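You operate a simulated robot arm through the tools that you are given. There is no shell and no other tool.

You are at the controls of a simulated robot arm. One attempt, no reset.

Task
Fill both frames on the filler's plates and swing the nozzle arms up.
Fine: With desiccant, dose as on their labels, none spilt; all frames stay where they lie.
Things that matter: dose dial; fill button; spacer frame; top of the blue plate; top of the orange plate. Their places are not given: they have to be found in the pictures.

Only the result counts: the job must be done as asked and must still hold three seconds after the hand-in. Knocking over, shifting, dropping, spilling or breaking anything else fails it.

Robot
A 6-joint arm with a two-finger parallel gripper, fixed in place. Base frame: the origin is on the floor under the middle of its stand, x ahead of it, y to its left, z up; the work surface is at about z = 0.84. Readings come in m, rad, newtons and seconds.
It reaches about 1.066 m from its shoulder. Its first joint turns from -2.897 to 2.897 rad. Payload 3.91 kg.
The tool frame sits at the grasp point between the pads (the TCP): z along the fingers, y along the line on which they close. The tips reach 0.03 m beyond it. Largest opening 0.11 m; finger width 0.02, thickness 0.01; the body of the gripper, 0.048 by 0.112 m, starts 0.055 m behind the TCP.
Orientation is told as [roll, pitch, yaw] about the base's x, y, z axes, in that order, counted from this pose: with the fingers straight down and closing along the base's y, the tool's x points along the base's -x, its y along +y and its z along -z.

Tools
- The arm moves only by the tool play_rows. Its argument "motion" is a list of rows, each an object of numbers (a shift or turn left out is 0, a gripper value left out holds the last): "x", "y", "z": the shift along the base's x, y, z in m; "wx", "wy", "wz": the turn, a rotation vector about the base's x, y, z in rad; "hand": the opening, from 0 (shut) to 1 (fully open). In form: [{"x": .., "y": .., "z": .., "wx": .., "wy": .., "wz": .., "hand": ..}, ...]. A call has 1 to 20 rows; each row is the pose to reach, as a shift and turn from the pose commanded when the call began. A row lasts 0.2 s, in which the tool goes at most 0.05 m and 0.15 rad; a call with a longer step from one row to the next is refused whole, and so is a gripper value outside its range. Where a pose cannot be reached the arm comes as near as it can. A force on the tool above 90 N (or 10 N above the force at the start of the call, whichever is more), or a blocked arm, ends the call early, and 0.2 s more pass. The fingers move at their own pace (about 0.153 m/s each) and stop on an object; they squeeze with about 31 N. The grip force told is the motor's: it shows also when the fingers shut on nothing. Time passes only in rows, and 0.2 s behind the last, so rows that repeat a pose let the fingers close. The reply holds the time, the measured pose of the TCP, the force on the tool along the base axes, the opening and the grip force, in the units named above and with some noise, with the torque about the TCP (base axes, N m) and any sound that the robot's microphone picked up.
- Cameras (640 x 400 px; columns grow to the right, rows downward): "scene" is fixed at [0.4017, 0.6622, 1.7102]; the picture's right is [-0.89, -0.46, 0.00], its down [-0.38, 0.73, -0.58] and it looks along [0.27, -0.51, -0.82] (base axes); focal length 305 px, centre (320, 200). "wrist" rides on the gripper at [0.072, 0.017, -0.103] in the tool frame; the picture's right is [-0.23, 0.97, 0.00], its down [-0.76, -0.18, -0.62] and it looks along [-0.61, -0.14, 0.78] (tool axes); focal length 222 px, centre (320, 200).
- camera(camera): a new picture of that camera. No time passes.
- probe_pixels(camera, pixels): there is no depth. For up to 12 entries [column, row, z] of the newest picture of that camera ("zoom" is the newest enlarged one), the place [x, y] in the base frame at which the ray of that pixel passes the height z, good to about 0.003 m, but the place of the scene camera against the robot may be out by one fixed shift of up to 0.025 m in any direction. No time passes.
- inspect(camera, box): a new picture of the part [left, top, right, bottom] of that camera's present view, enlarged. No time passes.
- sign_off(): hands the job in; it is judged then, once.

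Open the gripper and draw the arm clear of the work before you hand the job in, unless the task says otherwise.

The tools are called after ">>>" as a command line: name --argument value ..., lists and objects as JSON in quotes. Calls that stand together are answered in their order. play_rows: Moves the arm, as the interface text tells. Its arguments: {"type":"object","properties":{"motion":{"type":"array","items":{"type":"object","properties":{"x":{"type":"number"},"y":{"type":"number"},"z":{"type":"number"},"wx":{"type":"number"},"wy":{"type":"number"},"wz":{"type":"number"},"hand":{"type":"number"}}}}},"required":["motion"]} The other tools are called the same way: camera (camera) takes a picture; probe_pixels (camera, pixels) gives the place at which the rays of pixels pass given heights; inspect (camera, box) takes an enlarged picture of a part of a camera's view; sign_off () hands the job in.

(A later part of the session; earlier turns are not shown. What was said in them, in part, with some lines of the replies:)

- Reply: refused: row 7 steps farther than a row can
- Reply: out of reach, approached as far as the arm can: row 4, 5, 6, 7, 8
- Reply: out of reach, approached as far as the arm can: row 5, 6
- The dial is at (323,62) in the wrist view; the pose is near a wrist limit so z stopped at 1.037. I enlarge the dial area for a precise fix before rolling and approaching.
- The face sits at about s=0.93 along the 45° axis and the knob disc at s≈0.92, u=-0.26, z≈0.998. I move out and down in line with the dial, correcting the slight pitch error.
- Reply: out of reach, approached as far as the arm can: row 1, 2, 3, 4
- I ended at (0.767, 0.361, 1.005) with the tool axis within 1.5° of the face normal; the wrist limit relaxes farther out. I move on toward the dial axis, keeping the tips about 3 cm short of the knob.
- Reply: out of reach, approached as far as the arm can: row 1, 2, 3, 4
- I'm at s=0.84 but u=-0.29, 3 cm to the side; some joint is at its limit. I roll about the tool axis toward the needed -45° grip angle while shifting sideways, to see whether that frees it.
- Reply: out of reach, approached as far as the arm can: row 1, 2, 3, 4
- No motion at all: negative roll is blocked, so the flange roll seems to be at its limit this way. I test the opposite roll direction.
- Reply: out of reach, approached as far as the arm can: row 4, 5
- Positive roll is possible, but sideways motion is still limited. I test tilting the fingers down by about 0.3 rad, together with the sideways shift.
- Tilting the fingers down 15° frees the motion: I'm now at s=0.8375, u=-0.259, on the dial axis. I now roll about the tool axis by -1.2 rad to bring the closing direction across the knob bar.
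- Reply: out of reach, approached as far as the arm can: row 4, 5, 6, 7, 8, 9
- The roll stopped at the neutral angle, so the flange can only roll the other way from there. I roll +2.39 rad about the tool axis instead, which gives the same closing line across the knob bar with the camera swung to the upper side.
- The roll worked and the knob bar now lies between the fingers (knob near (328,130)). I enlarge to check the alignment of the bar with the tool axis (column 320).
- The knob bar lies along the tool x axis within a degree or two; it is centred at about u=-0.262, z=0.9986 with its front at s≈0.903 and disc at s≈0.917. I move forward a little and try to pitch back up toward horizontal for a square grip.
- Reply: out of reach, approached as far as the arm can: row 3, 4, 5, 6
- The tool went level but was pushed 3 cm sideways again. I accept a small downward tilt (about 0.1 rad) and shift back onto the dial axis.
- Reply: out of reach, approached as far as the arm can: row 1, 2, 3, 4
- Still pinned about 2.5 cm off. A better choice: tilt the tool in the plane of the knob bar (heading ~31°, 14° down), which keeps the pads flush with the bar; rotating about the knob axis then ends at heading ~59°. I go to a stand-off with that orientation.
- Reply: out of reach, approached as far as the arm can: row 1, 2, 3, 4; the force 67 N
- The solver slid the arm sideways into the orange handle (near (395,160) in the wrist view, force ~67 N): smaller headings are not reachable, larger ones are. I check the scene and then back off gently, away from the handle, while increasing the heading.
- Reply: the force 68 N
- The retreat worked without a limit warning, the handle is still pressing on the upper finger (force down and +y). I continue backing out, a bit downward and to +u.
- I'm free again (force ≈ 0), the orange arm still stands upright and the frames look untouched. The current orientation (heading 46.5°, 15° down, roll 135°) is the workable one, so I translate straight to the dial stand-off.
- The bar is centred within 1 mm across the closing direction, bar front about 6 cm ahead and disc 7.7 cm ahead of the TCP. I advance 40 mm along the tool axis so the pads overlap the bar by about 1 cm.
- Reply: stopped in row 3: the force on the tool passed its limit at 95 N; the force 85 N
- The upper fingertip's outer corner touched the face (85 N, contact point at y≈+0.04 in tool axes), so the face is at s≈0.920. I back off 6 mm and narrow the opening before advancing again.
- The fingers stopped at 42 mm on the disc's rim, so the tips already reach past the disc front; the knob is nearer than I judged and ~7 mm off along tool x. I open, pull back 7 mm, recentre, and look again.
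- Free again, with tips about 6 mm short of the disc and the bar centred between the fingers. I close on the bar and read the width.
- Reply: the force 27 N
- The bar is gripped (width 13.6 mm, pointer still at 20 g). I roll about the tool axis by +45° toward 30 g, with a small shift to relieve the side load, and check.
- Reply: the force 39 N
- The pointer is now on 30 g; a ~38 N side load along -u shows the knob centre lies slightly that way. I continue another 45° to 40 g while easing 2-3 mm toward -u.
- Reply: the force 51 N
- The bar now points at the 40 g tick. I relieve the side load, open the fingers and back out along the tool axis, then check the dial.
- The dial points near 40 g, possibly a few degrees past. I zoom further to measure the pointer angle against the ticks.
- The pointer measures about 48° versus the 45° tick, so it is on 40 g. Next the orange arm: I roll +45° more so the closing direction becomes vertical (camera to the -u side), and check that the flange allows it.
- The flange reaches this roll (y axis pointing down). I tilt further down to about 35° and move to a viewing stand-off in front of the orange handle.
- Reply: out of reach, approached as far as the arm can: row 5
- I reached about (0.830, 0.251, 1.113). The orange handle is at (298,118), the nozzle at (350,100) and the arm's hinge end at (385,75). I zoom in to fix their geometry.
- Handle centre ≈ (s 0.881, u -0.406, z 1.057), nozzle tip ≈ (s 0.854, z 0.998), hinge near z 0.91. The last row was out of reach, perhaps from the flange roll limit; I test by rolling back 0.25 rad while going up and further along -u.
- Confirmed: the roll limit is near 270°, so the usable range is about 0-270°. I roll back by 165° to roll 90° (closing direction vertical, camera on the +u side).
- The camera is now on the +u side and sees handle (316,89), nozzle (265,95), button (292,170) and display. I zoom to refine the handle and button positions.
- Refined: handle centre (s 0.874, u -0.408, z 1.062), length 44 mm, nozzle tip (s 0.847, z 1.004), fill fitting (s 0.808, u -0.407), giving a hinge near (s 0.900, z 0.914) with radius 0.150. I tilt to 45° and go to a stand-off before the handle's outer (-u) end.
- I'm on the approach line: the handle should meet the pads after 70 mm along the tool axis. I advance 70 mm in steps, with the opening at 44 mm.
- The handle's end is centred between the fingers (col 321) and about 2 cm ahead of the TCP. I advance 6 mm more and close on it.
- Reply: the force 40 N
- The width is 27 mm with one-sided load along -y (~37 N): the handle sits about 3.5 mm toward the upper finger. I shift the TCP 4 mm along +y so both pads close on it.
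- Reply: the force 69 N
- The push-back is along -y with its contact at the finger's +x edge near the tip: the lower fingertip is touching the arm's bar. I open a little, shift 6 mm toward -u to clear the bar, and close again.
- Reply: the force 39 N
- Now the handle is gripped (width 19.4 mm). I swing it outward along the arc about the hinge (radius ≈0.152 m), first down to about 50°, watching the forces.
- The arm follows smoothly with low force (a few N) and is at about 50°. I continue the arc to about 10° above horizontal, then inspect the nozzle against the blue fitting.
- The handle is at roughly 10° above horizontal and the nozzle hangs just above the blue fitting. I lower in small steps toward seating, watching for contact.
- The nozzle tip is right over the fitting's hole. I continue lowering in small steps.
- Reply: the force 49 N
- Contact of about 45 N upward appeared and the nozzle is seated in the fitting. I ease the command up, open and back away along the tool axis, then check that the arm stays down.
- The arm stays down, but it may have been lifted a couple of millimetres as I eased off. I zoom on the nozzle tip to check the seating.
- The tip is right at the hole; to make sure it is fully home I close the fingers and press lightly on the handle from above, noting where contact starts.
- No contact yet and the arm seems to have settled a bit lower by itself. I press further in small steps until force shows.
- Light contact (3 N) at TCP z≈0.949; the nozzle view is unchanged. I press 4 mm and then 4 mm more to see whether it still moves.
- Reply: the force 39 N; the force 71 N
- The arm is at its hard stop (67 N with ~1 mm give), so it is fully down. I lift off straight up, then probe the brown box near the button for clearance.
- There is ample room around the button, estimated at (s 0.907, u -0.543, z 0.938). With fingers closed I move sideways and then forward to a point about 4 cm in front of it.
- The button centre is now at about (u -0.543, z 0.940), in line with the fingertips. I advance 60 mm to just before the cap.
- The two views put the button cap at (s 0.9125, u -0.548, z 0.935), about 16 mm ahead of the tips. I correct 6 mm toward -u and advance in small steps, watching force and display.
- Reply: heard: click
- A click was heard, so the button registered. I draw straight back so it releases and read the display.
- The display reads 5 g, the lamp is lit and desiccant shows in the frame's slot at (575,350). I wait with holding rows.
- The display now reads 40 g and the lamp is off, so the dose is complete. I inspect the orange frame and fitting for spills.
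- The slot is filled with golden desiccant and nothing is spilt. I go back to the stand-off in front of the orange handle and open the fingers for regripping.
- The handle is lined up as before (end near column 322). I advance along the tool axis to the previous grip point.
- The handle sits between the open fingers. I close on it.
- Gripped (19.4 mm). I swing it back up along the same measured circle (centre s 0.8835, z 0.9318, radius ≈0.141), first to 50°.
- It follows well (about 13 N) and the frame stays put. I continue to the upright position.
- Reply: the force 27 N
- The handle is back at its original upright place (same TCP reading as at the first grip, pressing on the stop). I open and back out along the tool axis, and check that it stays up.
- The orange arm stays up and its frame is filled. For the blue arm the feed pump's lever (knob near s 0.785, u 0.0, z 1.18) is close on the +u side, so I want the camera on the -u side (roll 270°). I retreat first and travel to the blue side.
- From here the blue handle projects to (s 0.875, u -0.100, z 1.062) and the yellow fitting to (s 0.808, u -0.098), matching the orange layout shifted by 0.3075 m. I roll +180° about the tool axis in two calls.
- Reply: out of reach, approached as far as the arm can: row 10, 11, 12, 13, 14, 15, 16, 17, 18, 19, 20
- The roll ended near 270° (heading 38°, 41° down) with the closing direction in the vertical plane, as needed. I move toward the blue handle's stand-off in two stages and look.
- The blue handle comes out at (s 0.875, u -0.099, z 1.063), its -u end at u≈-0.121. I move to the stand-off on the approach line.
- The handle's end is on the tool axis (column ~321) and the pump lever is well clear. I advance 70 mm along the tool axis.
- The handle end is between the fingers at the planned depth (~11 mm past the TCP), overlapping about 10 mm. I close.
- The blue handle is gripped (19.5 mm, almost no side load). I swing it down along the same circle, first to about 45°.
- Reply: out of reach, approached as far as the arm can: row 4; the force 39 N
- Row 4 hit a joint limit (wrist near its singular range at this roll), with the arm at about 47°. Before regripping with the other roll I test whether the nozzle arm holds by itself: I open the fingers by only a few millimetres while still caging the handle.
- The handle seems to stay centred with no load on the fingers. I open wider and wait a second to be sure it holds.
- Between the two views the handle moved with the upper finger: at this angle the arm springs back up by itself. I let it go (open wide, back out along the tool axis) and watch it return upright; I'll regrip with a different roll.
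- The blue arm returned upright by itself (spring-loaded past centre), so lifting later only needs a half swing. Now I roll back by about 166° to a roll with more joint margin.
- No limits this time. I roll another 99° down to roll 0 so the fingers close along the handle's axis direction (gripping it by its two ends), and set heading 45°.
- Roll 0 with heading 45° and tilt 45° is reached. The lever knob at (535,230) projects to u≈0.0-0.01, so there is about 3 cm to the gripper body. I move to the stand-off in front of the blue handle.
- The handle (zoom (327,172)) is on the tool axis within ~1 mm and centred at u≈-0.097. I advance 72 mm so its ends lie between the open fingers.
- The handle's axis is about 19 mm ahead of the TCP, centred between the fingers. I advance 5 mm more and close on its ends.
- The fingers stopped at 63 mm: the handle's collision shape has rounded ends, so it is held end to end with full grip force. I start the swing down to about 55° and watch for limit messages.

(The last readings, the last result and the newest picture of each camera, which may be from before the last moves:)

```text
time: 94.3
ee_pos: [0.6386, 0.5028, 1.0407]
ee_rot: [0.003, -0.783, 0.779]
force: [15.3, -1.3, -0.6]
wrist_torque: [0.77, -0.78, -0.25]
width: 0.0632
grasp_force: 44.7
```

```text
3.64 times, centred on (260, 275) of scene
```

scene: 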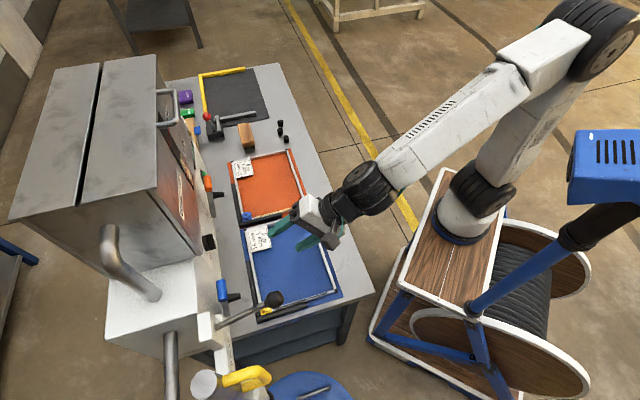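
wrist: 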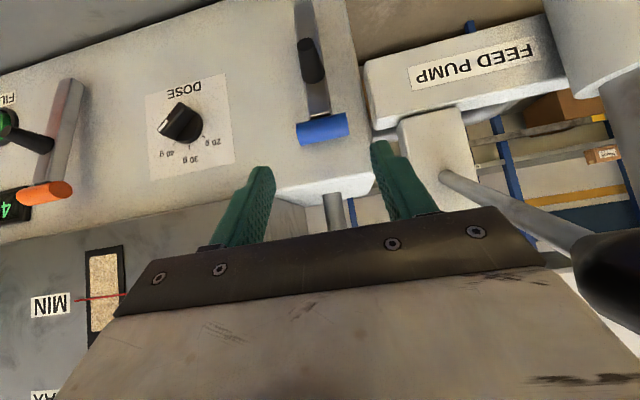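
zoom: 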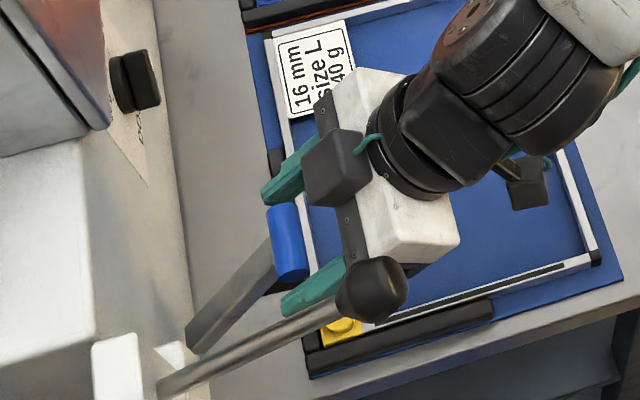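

It follows nicely with little force. I continue to about 25°.

>>> play_rows --motion '[{"x": -0.0133, "y": -0.0133, "z": -0.0158}, {"x": -0.0245, "y": -0.0245, "z": -0.0347}, {"x": -0.0332, "y": -0.0332, "z": -0.0561}]'

>>> inspect --camera "scene" --box '[200, 240, 330, 330]'

>>> camera --camera "wrist"

```text
time: 95.1
ee_pos: [0.6045, 0.4674, 0.9849]
ee_rot: [0.0, -0.784, 0.785]
force: [10.3, -0.2, 4.0]
wrist_torque: [0.49, -1.21, -0.12]
width: 0.0631
grasp_force: 45.0
```

```text
4.44 times, centred on (265, 285) of scene
```

zoom: 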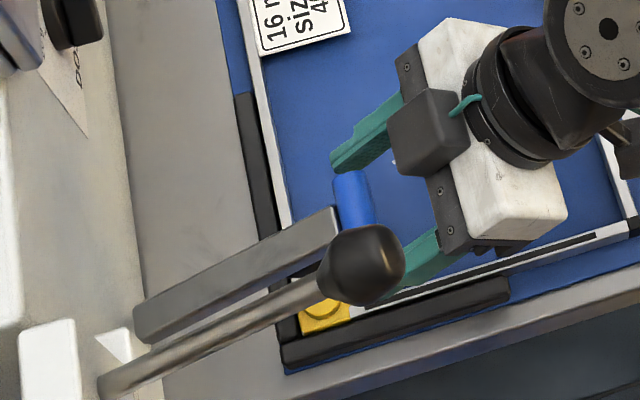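

```text
taken
```

wrist: 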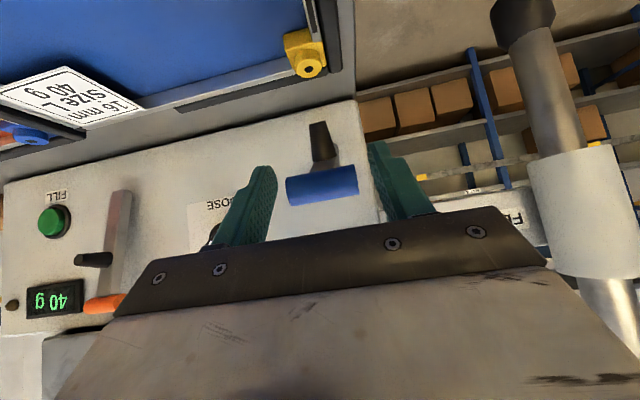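

All clear. I continue to about 8° and inspect the nozzle over the yellow fitting.

>>> play_rows --motion '[{"x": -0.0059, "y": -0.0059, "z": -0.0231}, {"x": -0.0084, "y": -0.0084, "z": -0.04}]'

>>> inspect --camera "scene" --box '[200, 240, 330, 330]'

>>> inspect --camera "wrist" --box '[210, 0, 430, 160]'

```text
time: 95.7
ee_pos: [0.5967, 0.4595, 0.9465]
ee_rot: [0.0, -0.783, 0.782]
force: [-4.9, -8.4, 9.6]
wrist_torque: [0.8, -0.97, -0.13]
width: 0.0631
grasp_force: 44.8
```

```text
4.44 times, centred on (265, 285) of scene
```

zoom: 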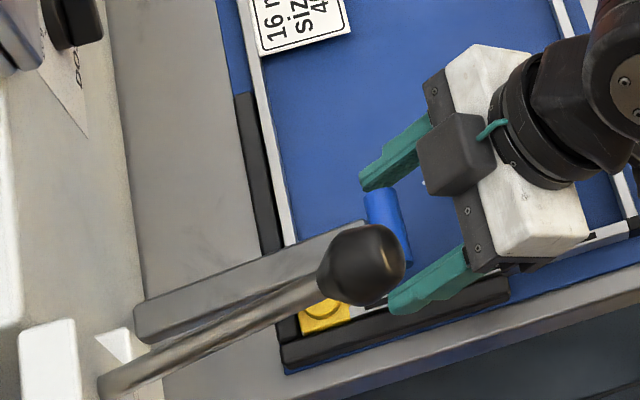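

```text
2.50 times, centred on (320, 80) of wrist
```

zoom: 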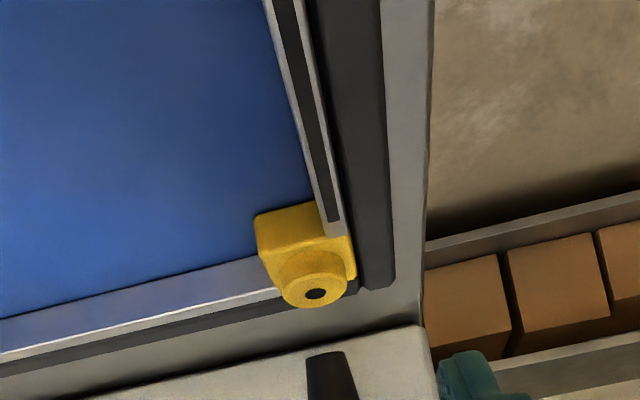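

The nozzle lines up with the yellow fitting's hole. I lower in small steps until it seats.

>>> play_rows --motion '[{"x": -0.0005, "y": -0.0005, "z": -0.0062}, {"x": -0.0009, "y": -0.0009, "z": -0.0123}]'

>>> play_rows --motion '[{"x": -0.0001, "y": -0.0001, "z": -0.005}]'

>>> play_rows --motion '[{"z": -0.004}]'

>>> inspect --camera "scene" --box '[200, 240, 330, 330]'

>>> camera --camera "wrist"

```text
time: 96.3
ee_pos: [0.5956, 0.4578, 0.9349]
ee_rot: [0.002, -0.782, 0.78]
force: [-5.2, -10.9, 7.0]
wrist_torque: [0.75, -0.8, -0.2]
width: 0.0631
grasp_force: 45.1
```

```text
time: 96.7
ee_pos: [0.5968, 0.4588, 0.9294]
ee_rot: [0.001, -0.784, 0.779]
force: [-5.9, -17.1, 7.5]
wrist_torque: [0.76, -0.85, -0.27]
width: 0.063
grasp_force: 44.7
```

```text
time: 97.1
ee_pos: [0.5958, 0.4593, 0.9258]
ee_rot: [0.002, -0.784, 0.781]
force: [-4.2, -16.5, 7.2]
wrist_torque: [0.74, -0.83, -0.17]
width: 0.0633
grasp_force: 44.6
```

```text
4.44 times, centred on (265, 285) of scene
```

zoom: 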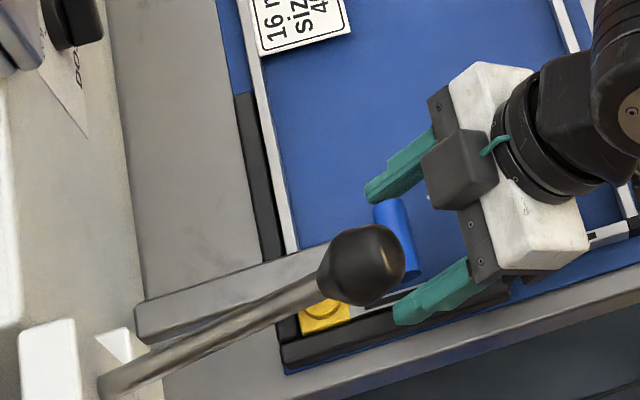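

```text
taken
```

wrist: 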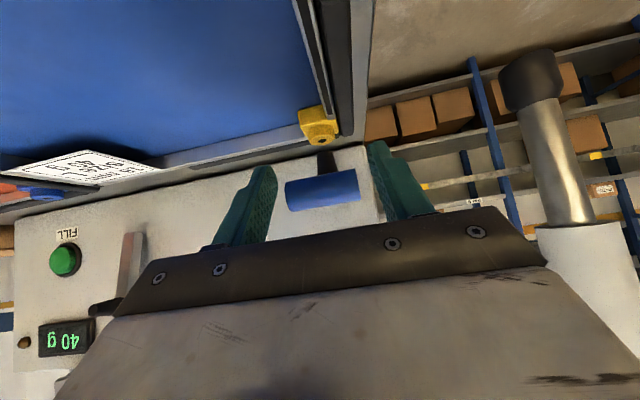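

No stop yet (vertical force ~7 N). I lower further in 3-4 mm steps until the stop is felt.

>>> play_rows --motion '[{"z": -0.004}]'

>>> play_rows --motion '[{"z": -0.004}]'

>>> inspect --camera "wrist" --box '[260, 80, 380, 170]'

```text
time: 97.5
ee_pos: [0.5957, 0.4591, 0.9209]
ee_rot: [0.001, -0.785, 0.78]
force: [-1.7, -17.7, 6.9]
wrist_torque: [0.72, -0.95, -0.06]
width: 0.0629
grasp_force: 45.0
```

```text
time: 97.9
ee_pos: [0.5963, 0.4594, 0.9174]
ee_rot: [0.001, -0.784, 0.78]
force: [-3.2, -17.6, 6.2]
wrist_torque: [0.81, -0.8, -0.23]
width: 0.0629
grasp_force: 44.8
```

```text
4.44 times, centred on (320, 125) of wrist
```

zoom: 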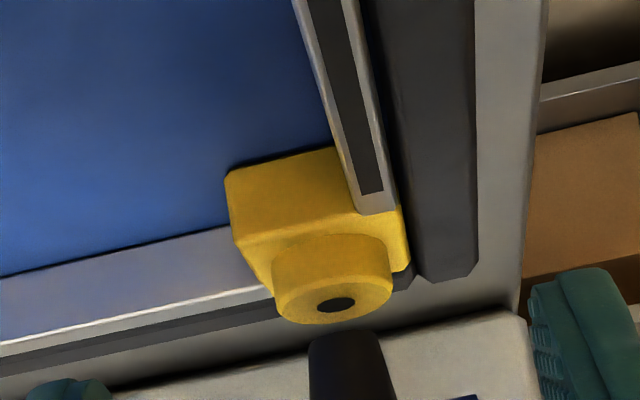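

The handle should be about at the bottom but no stop force yet. I look closely at nozzle and fitting from the scene camera.

>>> inspect --camera "scene" --box '[240, 285, 290, 320]'

>>> inspect --camera "wrist" --box '[240, 100, 400, 220]'

```text
11.43 times, centred on (265, 302) of scene
```

zoom: 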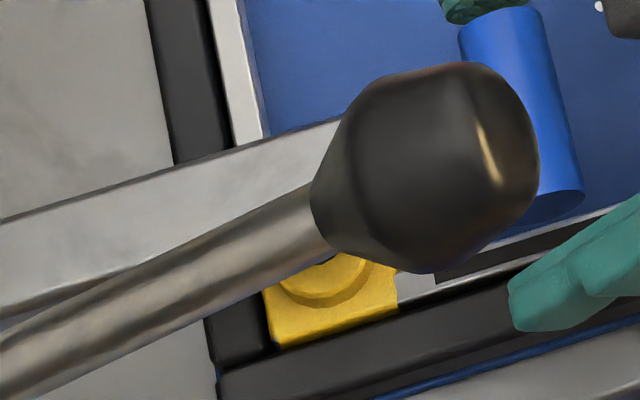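

```text
3.33 times, centred on (320, 160) of wrist
```

zoom: 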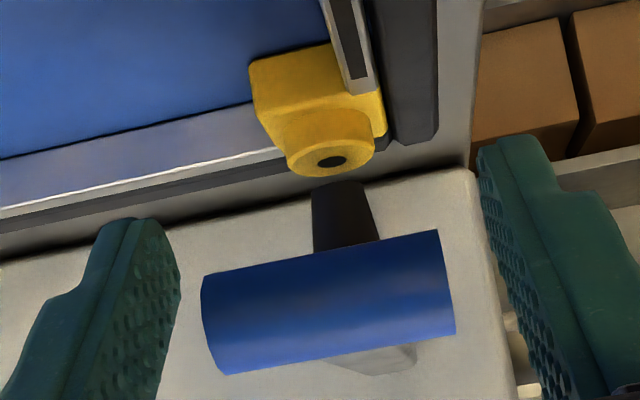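

The nozzle tip is still about 6 mm above the hole. I keep lowering in 3 mm steps until the stop is felt.

>>> play_rows --motion '[{"z": -0.003}]'

>>> play_rows --motion '[{"z": -0.003}]'

>>> inspect --camera "wrist" --box '[240, 100, 400, 220]'

```text
time: 98.3
ee_pos: [0.5976, 0.4594, 0.9144]
ee_rot: [0.001, -0.785, 0.78]
force: [-2.9, -18.0, 13.2]
wrist_torque: [0.42, -0.58, -0.07]
width: 0.0628
grasp_force: 45.7
```

```text
time: 98.7
ee_pos: [0.5978, 0.459, 0.9148]
ee_rot: [0.002, -0.789, 0.779]
force: [-4.0, -21.2, 33.4]
wrist_torque: [0.23, -0.48, -0.3]
width: 0.0631
grasp_force: 44.9
```

```text
3.33 times, centred on (320, 160) of wrist
```

zoom: 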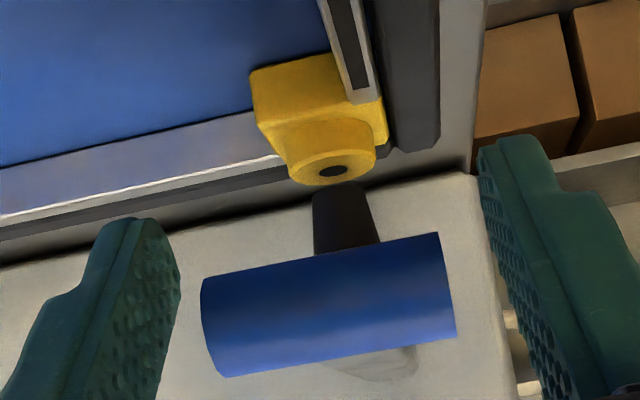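

The stop is felt now (33 N with no further travel), and the nozzle tip is at the fitting as it was on the orange side. I open the fingers wide and back out along the tool axis.

>>> play_rows --motion '[{"hand": 0.7}, {"hand": 0.8}, {"hand": 0.8}, {"x": -0.013, "y": -0.013, "z": 0.018}, {"x": -0.027, "y": -0.027, "z": 0.038}, {"x": -0.04, "y": -0.04, "z": 0.0566}]'

>>> camera --camera "wrist"

>>> inspect --camera "wrist" --box '[240, 50, 400, 170]'

>>> inspect --camera "scene" --box '[200, 240, 330, 330]'

```text
time: 100.1
ee_pos: [0.5601, 0.4204, 0.9672]
ee_rot: [0.002, -0.784, 0.781]
force: [0.3, -0.9, 0.2]
wrist_torque: [-0.02, 0.0, 0.0]
width: 0.0882
grasp_force: 0.1
```

```text
taken
```

wrist: 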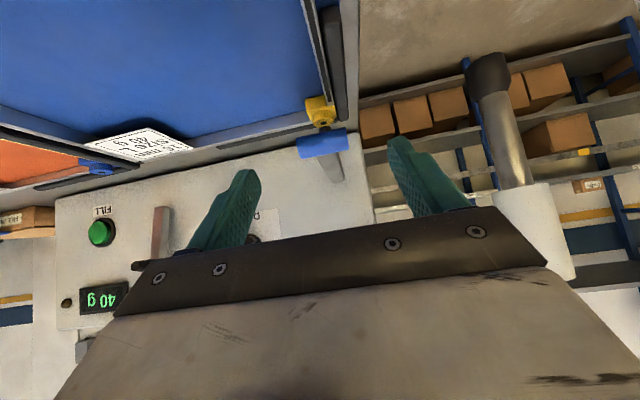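

```text
3.33 times, centred on (320, 110) of wrist
```

zoom: 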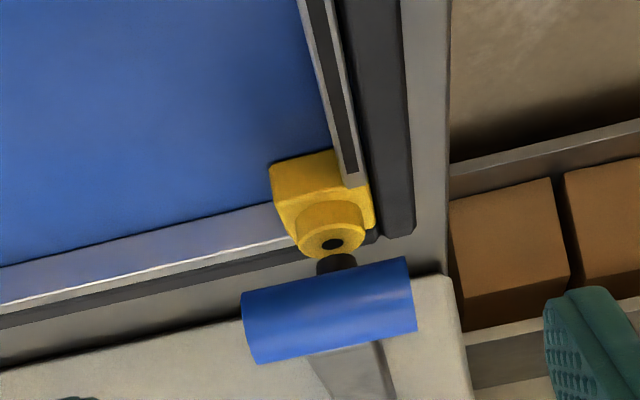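

```text
4.44 times, centred on (265, 285) of scene
```

zoom: 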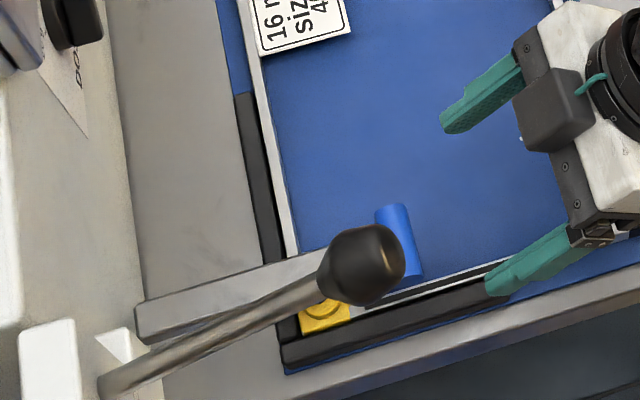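

The arm stays down. As with the orange one, I press the handle lightly from above with closed fingers to confirm it is hard on its stop.

>>> play_rows --motion '[{"z": 0.02, "hand": 0.0}, {"x": 0.0155, "y": 0.0155, "z": 0.02, "hand": 0.0}, {"x": 0.0309, "y": 0.0309, "z": 0.015}, {"x": 0.0309, "y": 0.0309, "z": 0.0}]'

>>> play_rows --motion '[{"z": -0.005}, {"z": -0.01}]'

>>> play_rows --motion '[{"z": -0.004}]'

>>> play_rows --motion '[{"z": -0.004}]'

>>> inspect --camera "scene" --box '[220, 260, 300, 320]'

```text
time: 101.1
ee_pos: [0.5895, 0.4506, 0.9678]
ee_rot: [0.001, -0.784, 0.779]
force: [-0.4, -0.8, 0.2]
wrist_torque: [-0.01, -0.02, 0.01]
width: 0.0
grasp_force: 31.0
```

```text
time: 101.7
ee_pos: [0.588, 0.4523, 0.9578]
ee_rot: [0.003, -0.786, 0.779]
force: [0.3, -0.4, -0.1]
wrist_torque: [0.04, -0.02, -0.02]
width: 0.0
grasp_force: 31.3
```

```text
time: 102.1
ee_pos: [0.5874, 0.4499, 0.9539]
ee_rot: [0.002, -0.786, 0.782]
force: [-0.8, 0.4, -0.2]
wrist_torque: [-0.02, 0.01, -0.03]
width: 0.0
grasp_force: 31.3
```

```text
time: 102.5
ee_pos: [0.587, 0.4507, 0.9475]
ee_rot: [0.001, -0.783, 0.781]
force: [-0.4, 0.3, 1.0]
wrist_torque: [-0.02, -0.03, 0.02]
width: 0.0002
grasp_force: 30.9
```

```text
6.67 times, centred on (260, 290) of scene
```

zoom: 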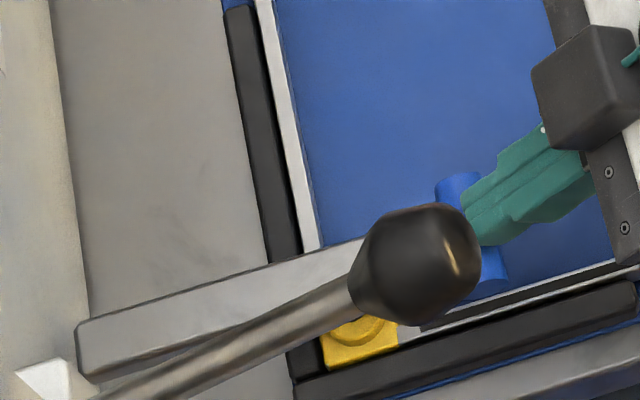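

Contact starts at TCP z≈0.9475, just like on the orange arm (0.949). I press a few millimetres to confirm the stop.

>>> play_rows --motion '[{"z": -0.004}]'

>>> play_rows --motion '[{"z": -0.004}]'

```text
time: 102.9
ee_pos: [0.5879, 0.4509, 0.9463]
ee_rot: [0.002, -0.787, 0.78]
force: [-2.7, -4.8, 10.6]
wrist_torque: [0.1, -0.09, -0.05]
width: 0.0
grasp_force: 30.7
```

```text
time: 103.3
ee_pos: [0.5876, 0.4521, 0.9448]
ee_rot: [0.002, -0.793, 0.779]
force: [-9.4, -17.7, 40.8]
wrist_torque: [-0.01, -0.4, 0.02]
width: 0.0
grasp_force: 30.9
```

The blue arm is firmly on its stop. I lift away and roll +90° (the orientation that reached the FILL button before) while backing off.

>>> play_rows --motion '[{"x": -0.005, "y": -0.005, "z": 0.025}, {"x": -0.02, "y": -0.02, "z": 0.06}, {"x": -0.035, "y": -0.04, "z": 0.095}, {"x": -0.035, "y": -0.06, "z": 0.11, "wx": 0.0714, "wy": 0.0714, "wz": -0.101}, {"x": -0.035, "y": -0.08, "z": 0.11, "wx": 0.1428, "wy": 0.1428, "wz": -0.202}, {"x": -0.035, "y": -0.09, "z": 0.11, "wx": 0.2142, "wy": 0.2142, "wz": -0.303}, {"x": -0.035, "y": -0.09, "z": 0.11, "wx": 0.2856, "wy": 0.2856, "wz": -0.404}, {"x": -0.035, "y": -0.09, "z": 0.11, "wx": 0.357, "wy": 0.357, "wz": -0.505}, {"x": -0.035, "y": -0.09, "z": 0.11, "wx": 0.4284, "wy": 0.4284, "wz": -0.606}, {"x": -0.035, "y": -0.09, "z": 0.11, "wx": 0.4998, "wy": 0.4998, "wz": -0.707}, {"x": -0.035, "y": -0.09, "z": 0.11, "wx": 0.5712, "wy": 0.5712, "wz": -0.808}, {"x": -0.035, "y": -0.09, "z": 0.11, "wx": 0.6426, "wy": 0.6426, "wz": -0.909}, {"x": -0.035, "y": -0.09, "z": 0.11, "wx": 0.714, "wy": 0.714, "wz": -1.01}, {"x": -0.035, "y": -0.09, "z": 0.11, "wx": 0.7854, "wy": 0.7854, "wz": -1.111}]'

>>> camera --camera "wrist"

>>> inspect --camera "scene" --box '[180, 200, 340, 320]'

```text
time: 106.3
ee_pos: [0.553, 0.3601, 1.0514]
ee_rot: [0.783, 0.005, -0.79]
force: [0.1, 0.8, 1.0]
wrist_torque: [-0.02, -0.02, 0.01]
width: 0.0
grasp_force: 30.5
```

```text
taken
```

wrist: 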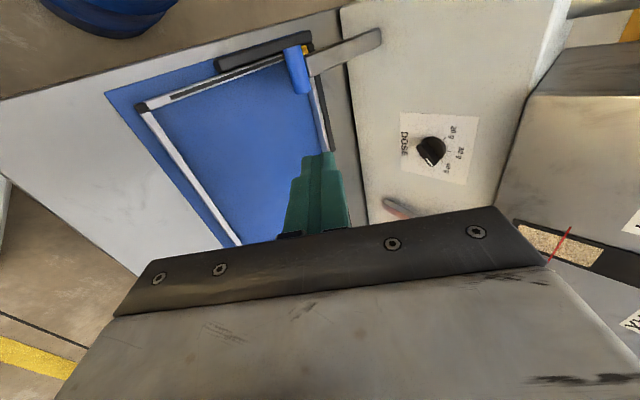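

```text
3.33 times, centred on (260, 260) of scene
```

zoom: 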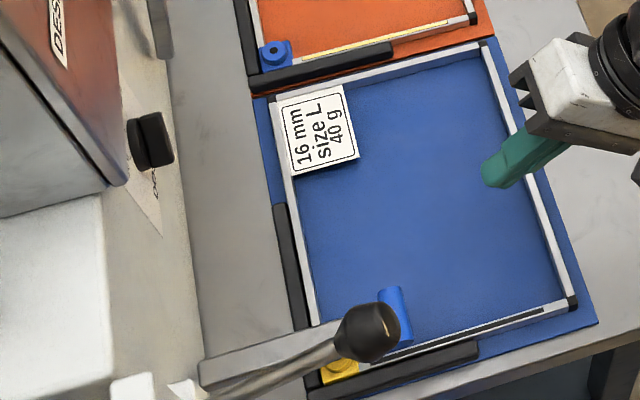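

The blue nozzle is down and everything else is in place. I zoom on the dial to confirm it still points to 40 g before the second fill.

>>> inspect --camera "wrist" --box '[390, 100, 490, 190]'

>>> play_rows --motion '[{"x": 0.0331, "y": -0.0308}, {"x": 0.0662, "y": -0.0616}, {"x": 0.0993, "y": -0.0924}, {"x": 0.1324, "y": -0.1232}, {"x": 0.1655, "y": -0.154}, {"x": 0.1986, "y": -0.1848}, {"x": 0.2317, "y": -0.2156}, {"x": 0.2648, "y": -0.2464}, {"x": 0.2976, "y": -0.2774}, {"x": 0.3186, "y": -0.2564, "z": -0.019}, {"x": 0.3396, "y": -0.2354, "z": -0.038}, {"x": 0.3606, "y": -0.2144, "z": -0.057}, {"x": 0.3816, "y": -0.1934, "z": -0.076}, {"x": 0.4027, "y": -0.1725, "z": -0.094}]'

>>> camera --camera "wrist"

```text
4.44 times, centred on (440, 145) of wrist
```

zoom: 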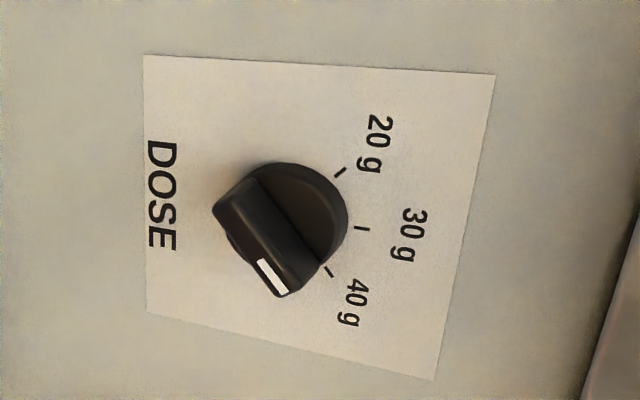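

```text
time: 109.3
ee_pos: [0.955, 0.188, 0.9567]
ee_rot: [0.784, 0.004, -0.787]
force: [-0.3, -0.6, 0.1]
wrist_torque: [-0.02, 0.02, -0.02]
width: 0.0
grasp_force: 30.5
out of reach, approached as far as the arm can: row 2, 3
```

```text
taken
```

wrist: 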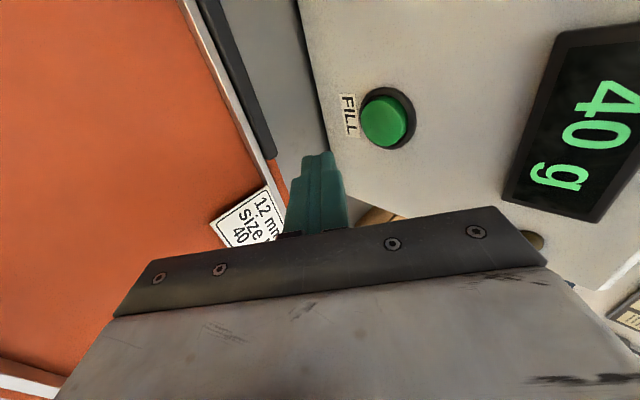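

The dial points to 40 g and I'm back in front of the button. I repeat the same press approach.

>>> play_rows --motion '[{"x": 0.015, "y": 0.015, "z": -0.001}, {"x": 0.03, "y": 0.03, "z": -0.002}, {"x": 0.0424, "y": 0.0424, "z": -0.003}, {"x": 0.054, "y": 0.0465, "z": -0.006}]'

>>> play_rows --motion '[{"x": 0.0025, "y": 0.0025}]'

```text
time: 110.3
ee_pos: [1.0089, 0.2356, 0.9519]
ee_rot: [0.785, 0.004, -0.787]
force: [-0.5, -0.5, 0.2]
wrist_torque: [0.0, 0.01, -0.02]
width: 0.0
grasp_force: 31.3
```

```text
time: 110.7
ee_pos: [1.0112, 0.2372, 0.9508]
ee_rot: [0.784, 0.003, -0.787]
force: [-1.9, -1.0, -0.1]
wrist_torque: [-0.02, 0.06, 0.02]
width: 0.0
grasp_force: 31.3
```

Light contact with the cap but no click yet. I press 2.5 mm further.

>>> play_rows --motion '[{"x": 0.002, "y": 0.002}]'

```text
time: 111.1
ee_pos: [1.0125, 0.239, 0.9521]
ee_rot: [0.783, 0.003, -0.787]
force: [-3.4, -1.3, -0.4]
wrist_torque: [-0.08, 0.05, 0.03]
width: 0.0
grasp_force: 30.6
heard: click
```

The click was heard. I back straight off and watch the display.

>>> play_rows --motion '[{"x": -0.014, "y": -0.014}, {"x": -0.035, "y": -0.035, "z": 0.005}, {"x": -0.06, "y": -0.06, "z": 0.02}]'

>>> camera --camera "wrist"

>>> inspect --camera "scene" --box '[200, 220, 340, 320]'

```text
time: 111.9
ee_pos: [0.9517, 0.1803, 0.9706]
ee_rot: [0.782, 0.002, -0.786]
force: [-0.5, -0.6, -0.4]
wrist_torque: [0.03, 0.0, 0.0]
width: 0.0
grasp_force: 31.1
```

```text
taken
```

wrist: 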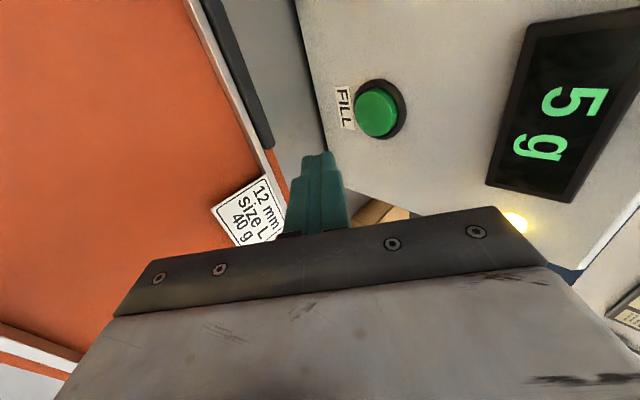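

```text
4.00 times, centred on (270, 270) of scene
```

zoom: 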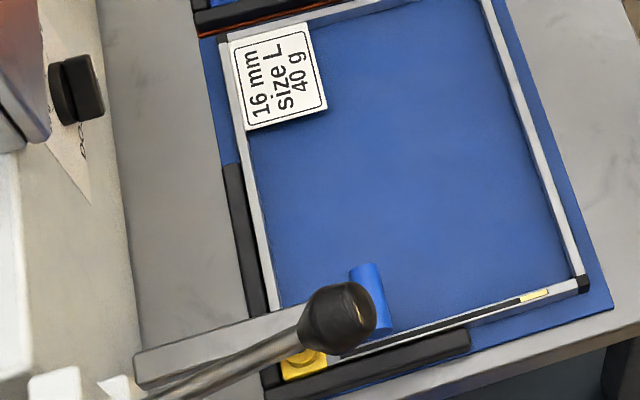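

The display restarted at 5 g and golden desiccant appears in the blue plate's frame slot at (535,297). I wait for 40 g.

>>> play_rows --motion '[{"z": 0.0}, {"z": 0.0}, {"z": 0.0}, {"z": 0.0}, {"z": 0.0}, {"z": 0.0}, {"z": 0.0}, {"z": 0.0}, {"z": 0.0}, {"z": 0.0}, {"z": 0.0}, {"z": 0.0}, {"z": 0.0}, {"z": 0.0}, {"z": 0.0}, {"z": 0.0}, {"z": 0.0}, {"z": 0.0}, {"z": 0.0}, {"z": 0.0}]'

>>> camera --camera "wrist"

>>> inspect --camera "scene" --box '[200, 220, 340, 320]'

```text
time: 116.1
ee_pos: [0.9525, 0.1779, 0.9725]
ee_rot: [0.783, 0.003, -0.787]
force: [0.4, -0.3, 0.7]
wrist_torque: [-0.02, -0.03, 0.03]
width: 0.0001
grasp_force: 30.9
```

```text
taken
```

wrist: 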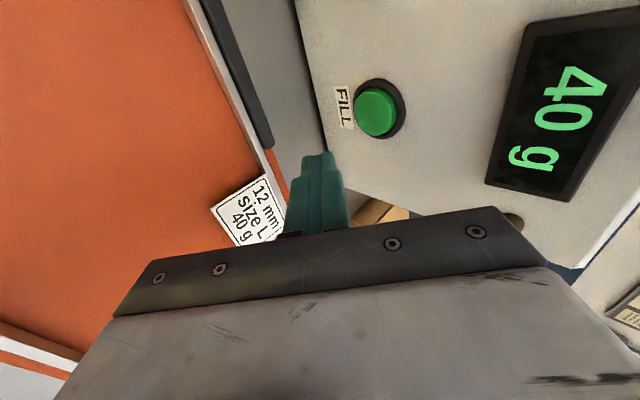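

```text
4.00 times, centred on (270, 270) of scene
```

zoom: 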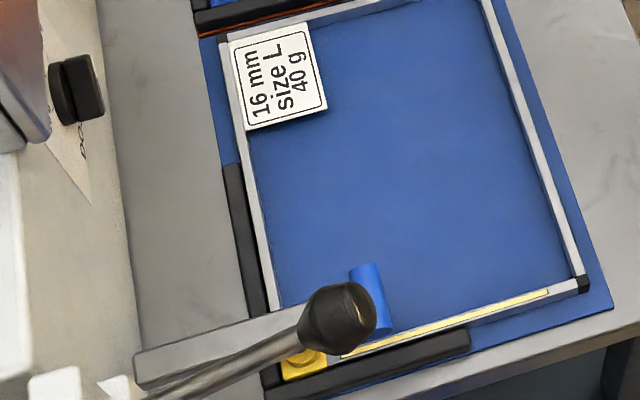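

The display reads 40 g and the blue plate's frame slot is filled. I travel back to the blue side, keeping clear of the raised orange arm.

>>> play_rows --motion '[{"x": -0.021, "y": -0.021, "z": 0.025}, {"x": -0.042, "y": -0.042, "z": 0.05}, {"x": -0.063, "y": -0.063, "z": 0.075}, {"x": -0.084, "y": -0.084, "z": 0.1}, {"x": -0.105, "y": -0.105, "z": 0.12}, {"x": -0.137, "y": -0.072, "z": 0.12}, {"x": -0.169, "y": -0.039, "z": 0.12}, {"x": -0.201, "y": -0.006, "z": 0.12}, {"x": -0.233, "y": 0.027, "z": 0.12}, {"x": -0.265, "y": 0.06, "z": 0.12}, {"x": -0.297, "y": 0.093, "z": 0.12}, {"x": -0.329, "y": 0.126, "z": 0.12}, {"x": -0.361, "y": 0.159, "z": 0.12}, {"x": -0.3925, "y": 0.19, "z": 0.12}]'

>>> camera --camera "wrist"

```text
time: 119.1
ee_pos: [0.5591, 0.3689, 1.0905]
ee_rot: [0.782, 0.004, -0.786]
force: [0.9, -0.1, 0.4]
wrist_torque: [0.0, 0.04, -0.01]
width: 0.0
grasp_force: 30.8
```

```text
taken
```

wrist: 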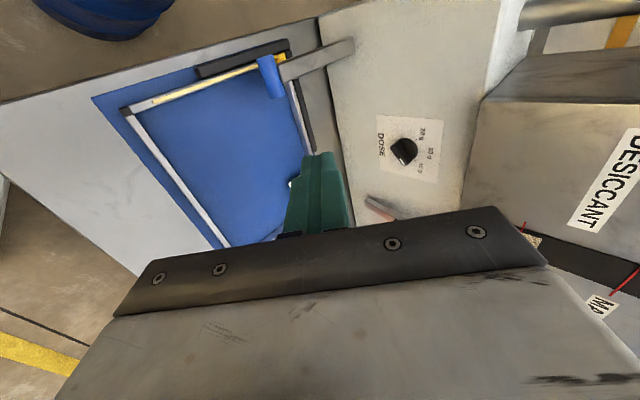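

I roll back by 90° for the end grip and open the fingers.

>>> play_rows --motion '[{"wx": -0.0714, "wy": -0.0714, "wz": 0.101, "hand": 0.8}, {"wx": -0.1428, "wy": -0.1428, "wz": 0.202}, {"wx": -0.2142, "wy": -0.2142, "wz": 0.303}, {"wx": -0.2856, "wy": -0.2856, "wz": 0.404}, {"wx": -0.357, "wy": -0.357, "wz": 0.505}, {"wx": -0.4284, "wy": -0.4284, "wz": 0.606}, {"wx": -0.4998, "wy": -0.4998, "wz": 0.707}, {"wx": -0.5712, "wy": -0.5712, "wz": 0.808}, {"wx": -0.6426, "wy": -0.6426, "wz": 0.909}, {"wx": -0.714, "wy": -0.714, "wz": 1.01}, {"wx": -0.7854, "wy": -0.7854, "wz": 1.111}]'

>>> camera --camera "wrist"

```text
time: 121.5
ee_pos: [0.5611, 0.3696, 1.0918]
ee_rot: [-0.002, -0.782, 0.783]
force: [-0.7, 0.1, -0.3]
wrist_torque: [-0.01, -0.01, 0.01]
width: 0.0882
grasp_force: 0.0
```

```text
taken
```

wrist: 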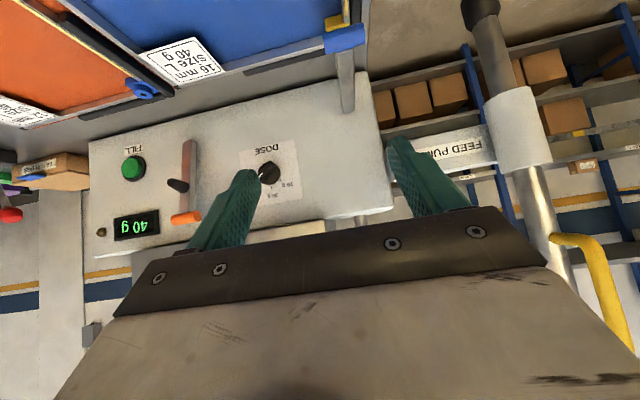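

The orientation matches the earlier end grip. I move to the stand-off used before and check the view.

>>> play_rows --motion '[{"x": 0.0, "y": 0.0135, "z": -0.0315}, {"x": -0.001, "y": 0.027, "z": -0.063}, {"x": -0.001, "y": 0.04, "z": -0.0945}, {"x": -0.001, "y": 0.0508, "z": -0.1246}]'

>>> inspect --camera "wrist" --box '[200, 60, 440, 220]'

```text
time: 122.5
ee_pos: [0.5598, 0.4207, 0.9676]
ee_rot: [0.001, -0.785, 0.78]
force: [-0.3, -0.3, -0.1]
wrist_torque: [-0.04, -0.02, -0.03]
width: 0.088
grasp_force: 0.0
```

```text
2.50 times, centred on (320, 140) of wrist
```

zoom: 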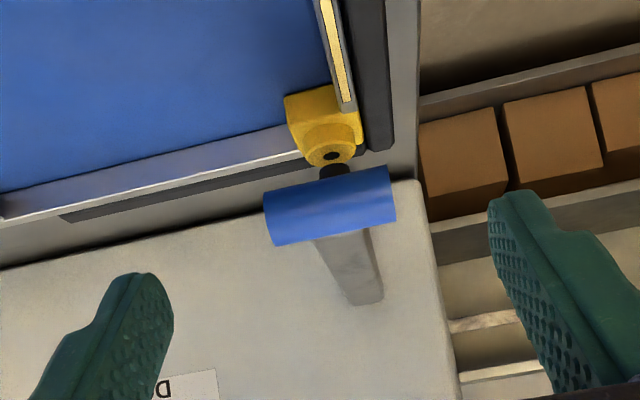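

The slot is golden and clean, and the handle sits at (s 0.751, u -0.096, z 0.919). I advance to straddle it and close on its ends.

>>> play_rows --motion '[{"x": 0.0113, "y": 0.0126, "z": -0.0138}, {"x": 0.0226, "y": 0.0251, "z": -0.0276}, {"x": 0.0339, "y": 0.0377, "z": -0.0414}, {"x": 0.0339, "y": 0.0377, "z": -0.0414, "hand": 0.5}, {"x": 0.0339, "y": 0.0377, "z": -0.0414, "hand": 0.3}, {"x": 0.0339, "y": 0.0377, "z": -0.0414, "hand": 0.3}]'

>>> inspect --camera "wrist" --box '[200, 60, 440, 220]'

```text
time: 123.9
ee_pos: [0.595, 0.4583, 0.9249]
ee_rot: [0.002, -0.783, 0.779]
force: [15.6, -12.7, -3.2]
wrist_torque: [-0.44, -0.05, -0.53]
width: 0.0632
grasp_force: 44.7
```

```text
2.50 times, centred on (320, 140) of wrist
```

zoom: 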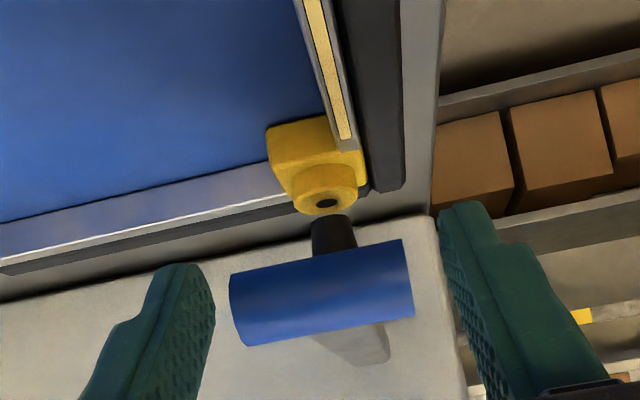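

Gripped end to end. I lift along the circle up to about 50°.

>>> play_rows --motion '[{"x": 0.0004, "y": 0.0004, "z": 0.013}, {"x": 0.0015, "y": 0.0015, "z": 0.0264}, {"x": 0.006, "y": 0.006, "z": 0.0503}, {"x": 0.0134, "y": 0.0134, "z": 0.0726}, {"x": 0.0234, "y": 0.0234, "z": 0.0928}, {"x": 0.0357, "y": 0.0357, "z": 0.1102}]'

>>> inspect --camera "scene" --box '[180, 220, 340, 330]'

>>> inspect --camera "wrist" --box '[200, 60, 440, 220]'

```text
time: 125.3
ee_pos: [0.6302, 0.4934, 1.0378]
ee_rot: [0.003, -0.785, 0.778]
force: [2.9, -15.1, -2.7]
wrist_torque: [-1.03, 0.84, -0.48]
width: 0.063
grasp_force: 45.5
```

```text
3.64 times, centred on (260, 275) of scene
```

zoom: 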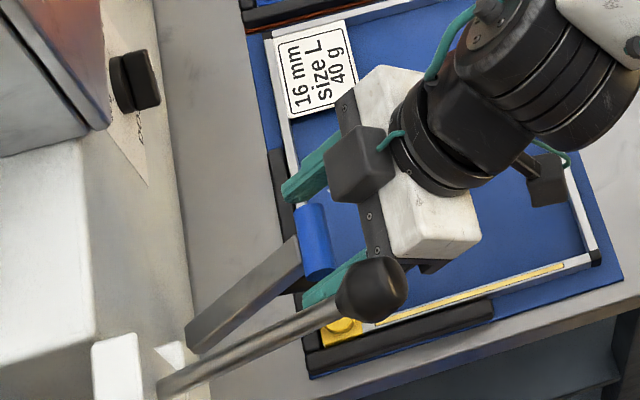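

```text
2.50 times, centred on (320, 140) of wrist
```

zoom: 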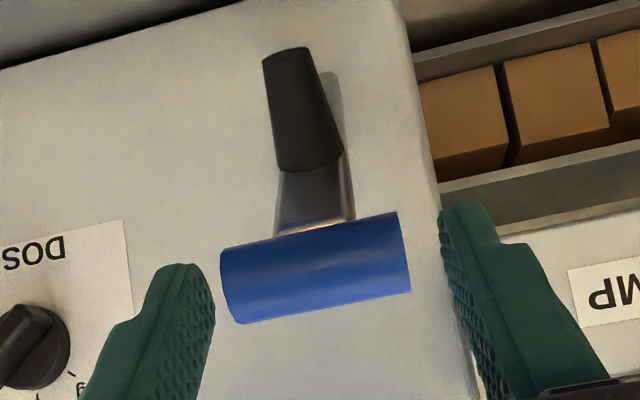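

The arm comes up smoothly and the frame stays where it lies. I continue to the upright stop.

>>> play_rows --motion '[{"x": 0.0143, "y": 0.0143, "z": 0.0141}, {"x": 0.0301, "y": 0.0301, "z": 0.0246}, {"x": 0.0435, "y": 0.0435, "z": 0.03}, {"x": 0.051, "y": 0.051, "z": 0.0318}]'

>>> inspect --camera "scene" --box '[180, 220, 340, 330]'

```text
time: 126.3
ee_pos: [0.6825, 0.5447, 1.0675]
ee_rot: [0.003, -0.786, 0.779]
force: [4.8, -16.4, 17.7]
wrist_torque: [-0.59, 0.3, -0.22]
width: 0.0631
grasp_force: 44.5
```

```text
3.64 times, centred on (260, 275) of scene
```

zoom: 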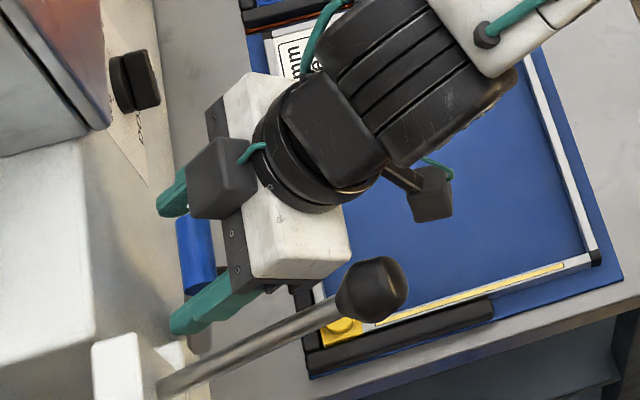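

The TCP is back at the initial grip position, so the arm is upright. I open and back out along the tool axis.

>>> play_rows --motion '[{"hand": 0.65}, {"hand": 0.72}, {"hand": 0.72}, {"x": -0.0115, "y": -0.0115, "z": 0.0165}, {"x": -0.023, "y": -0.023, "z": 0.033}, {"x": -0.035, "y": -0.035, "z": 0.05}, {"x": -0.06, "y": -0.06, "z": 0.065}]'

>>> camera --camera "wrist"

>>> inspect --camera "scene" --box '[180, 220, 340, 330]'

```text
time: 127.9
ee_pos: [0.6221, 0.484, 1.1324]
ee_rot: [0.001, -0.783, 0.782]
force: [0.7, 0.6, -0.4]
wrist_torque: [0.01, -0.02, 0.02]
width: 0.0792
grasp_force: 0.1
```

```text
taken
```

wrist: 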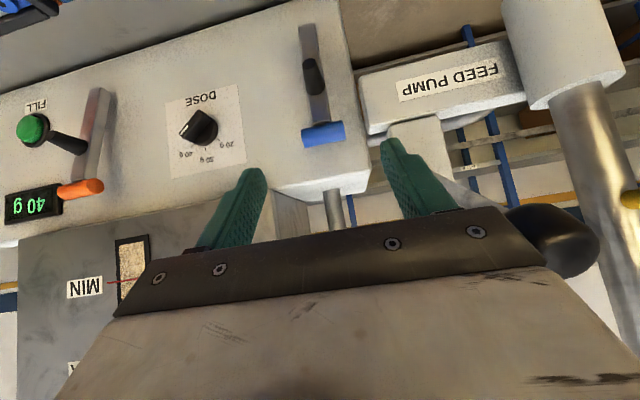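

```text
3.64 times, centred on (260, 275) of scene
```

zoom: 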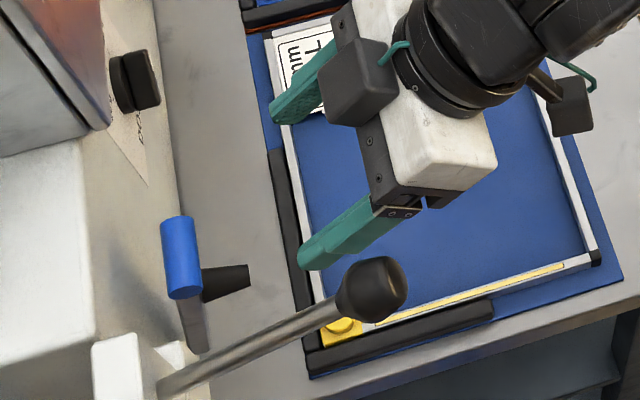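

Both nozzle arms are up and both slots filled. I draw the arm well clear of the work, turning the fingers down as it retreats.

>>> play_rows --motion '[{"x": -0.02, "y": -0.035, "z": 0.01, "wx": -0.05, "wy": 0.05, "hand": 1.0}, {"x": -0.04, "y": -0.07, "z": 0.025, "wx": -0.1, "wy": 0.1}, {"x": -0.06, "y": -0.105, "z": 0.045, "wx": -0.15, "wy": 0.15}, {"x": -0.08, "y": -0.14, "z": 0.07, "wx": -0.2, "wy": 0.2}, {"x": -0.1, "y": -0.175, "z": 0.095, "wx": -0.25, "wy": 0.25}, {"x": -0.12, "y": -0.21, "z": 0.12, "wx": -0.3, "wy": 0.3}, {"x": -0.14, "y": -0.245, "z": 0.145, "wx": -0.35, "wy": 0.35}, {"x": -0.155, "y": -0.275, "z": 0.165, "wx": -0.4, "wy": 0.4}]'

>>> camera --camera "scene"

>>> camera --camera "wrist"

```text
time: 129.7
ee_pos: [0.4662, 0.2088, 1.2977]
ee_rot: [-0.002, -0.215, 0.782]
force: [-0.6, 0.4, 0.3]
wrist_torque: [-0.04, 0.01, 0.0]
width: 0.1104
grasp_force: 0.0
```

```text
taken
```

scene: 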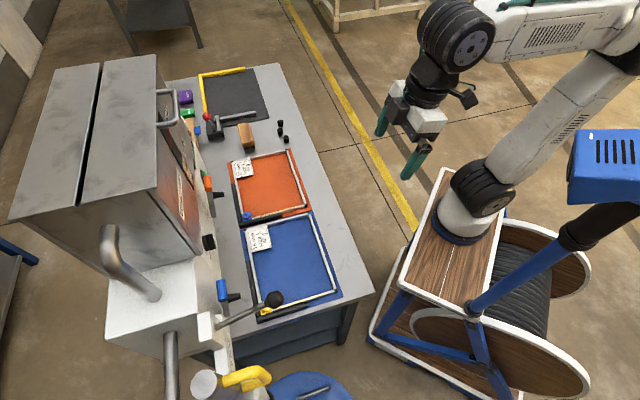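

```text
taken
```

wrist: 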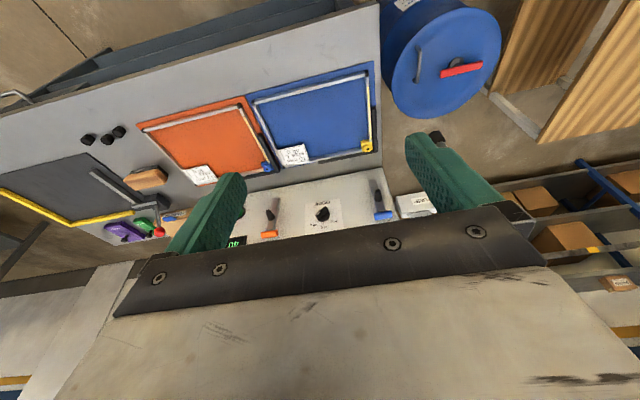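

The arm is clear and the gripper open. I take final close looks at both frames, the nozzle arms and the table for spills or shifts.

>>> inspect --camera "scene" --box '[180, 130, 350, 236]'

>>> inspect --camera "scene" --box '[190, 200, 360, 306]'

>>> inspect --camera "wrist" --box '[220, 60, 420, 240]'

>>> inspect --camera "scene" --box '[160, 270, 360, 395]'

```text
3.76 times, centred on (265, 183) of scene
```

zoom: 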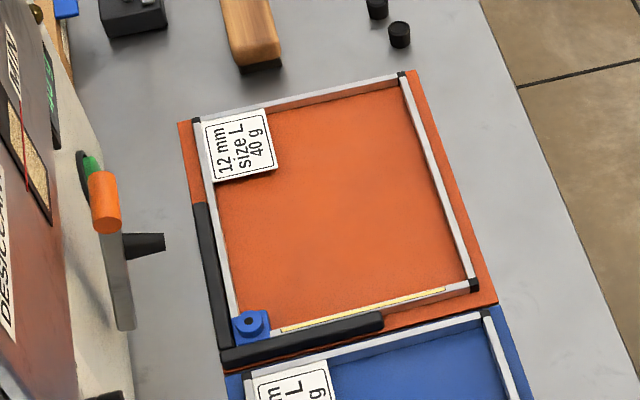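

```text
3.76 times, centred on (275, 253) of scene
```

zoom: 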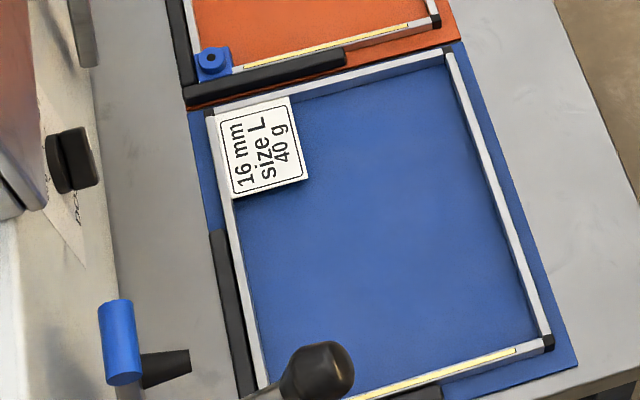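

```text
2.22 times, centred on (320, 150) of wrist
```

zoom: 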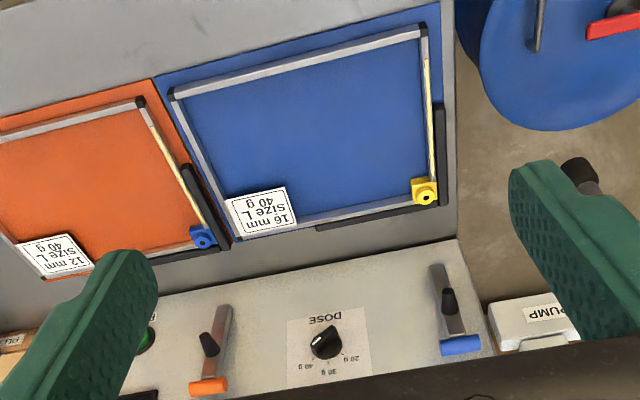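

```text
3.20 times, centred on (260, 332) of scene
```

zoom: 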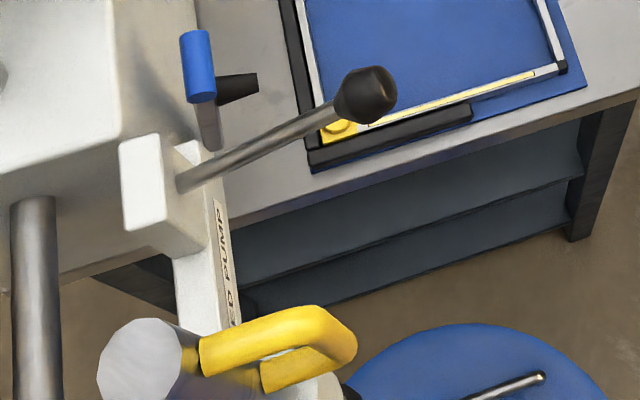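

Both frames are at the same pixel positions as at the start, both slots are filled golden (40 g shown for each), both nozzle arms are up, nothing is spilt and the robot is clear. I hand the job in.

>>> sign_off

```text
The job is handed in.
```

Both frames on the filler's plates are filled with 40 g of desiccant, as on their labels, and both nozzle arms are swung back up. I handed the job in; I don't have the judging result.

- **Dose:** I turned the dial from 20 g to 40 g. By my measurement the pointer sits about 3° past the 40 g mark.
- **Filling:** I filled the frames one at a time, orange first, then blue. The display counted up to 40 g each time, and both frames' slots now show desiccant.
- **Final check:** The close-up pictures showed no spill. The frames, labels and pump lever were where they were at the start. The arm is drawn clear with the gripper open.
- **Bump along the way:** Early on, the gripper pressed against the orange handle with about 67 N when a move went off course. I backed it off. The orange arm stayed upright and worked normally afterwards.
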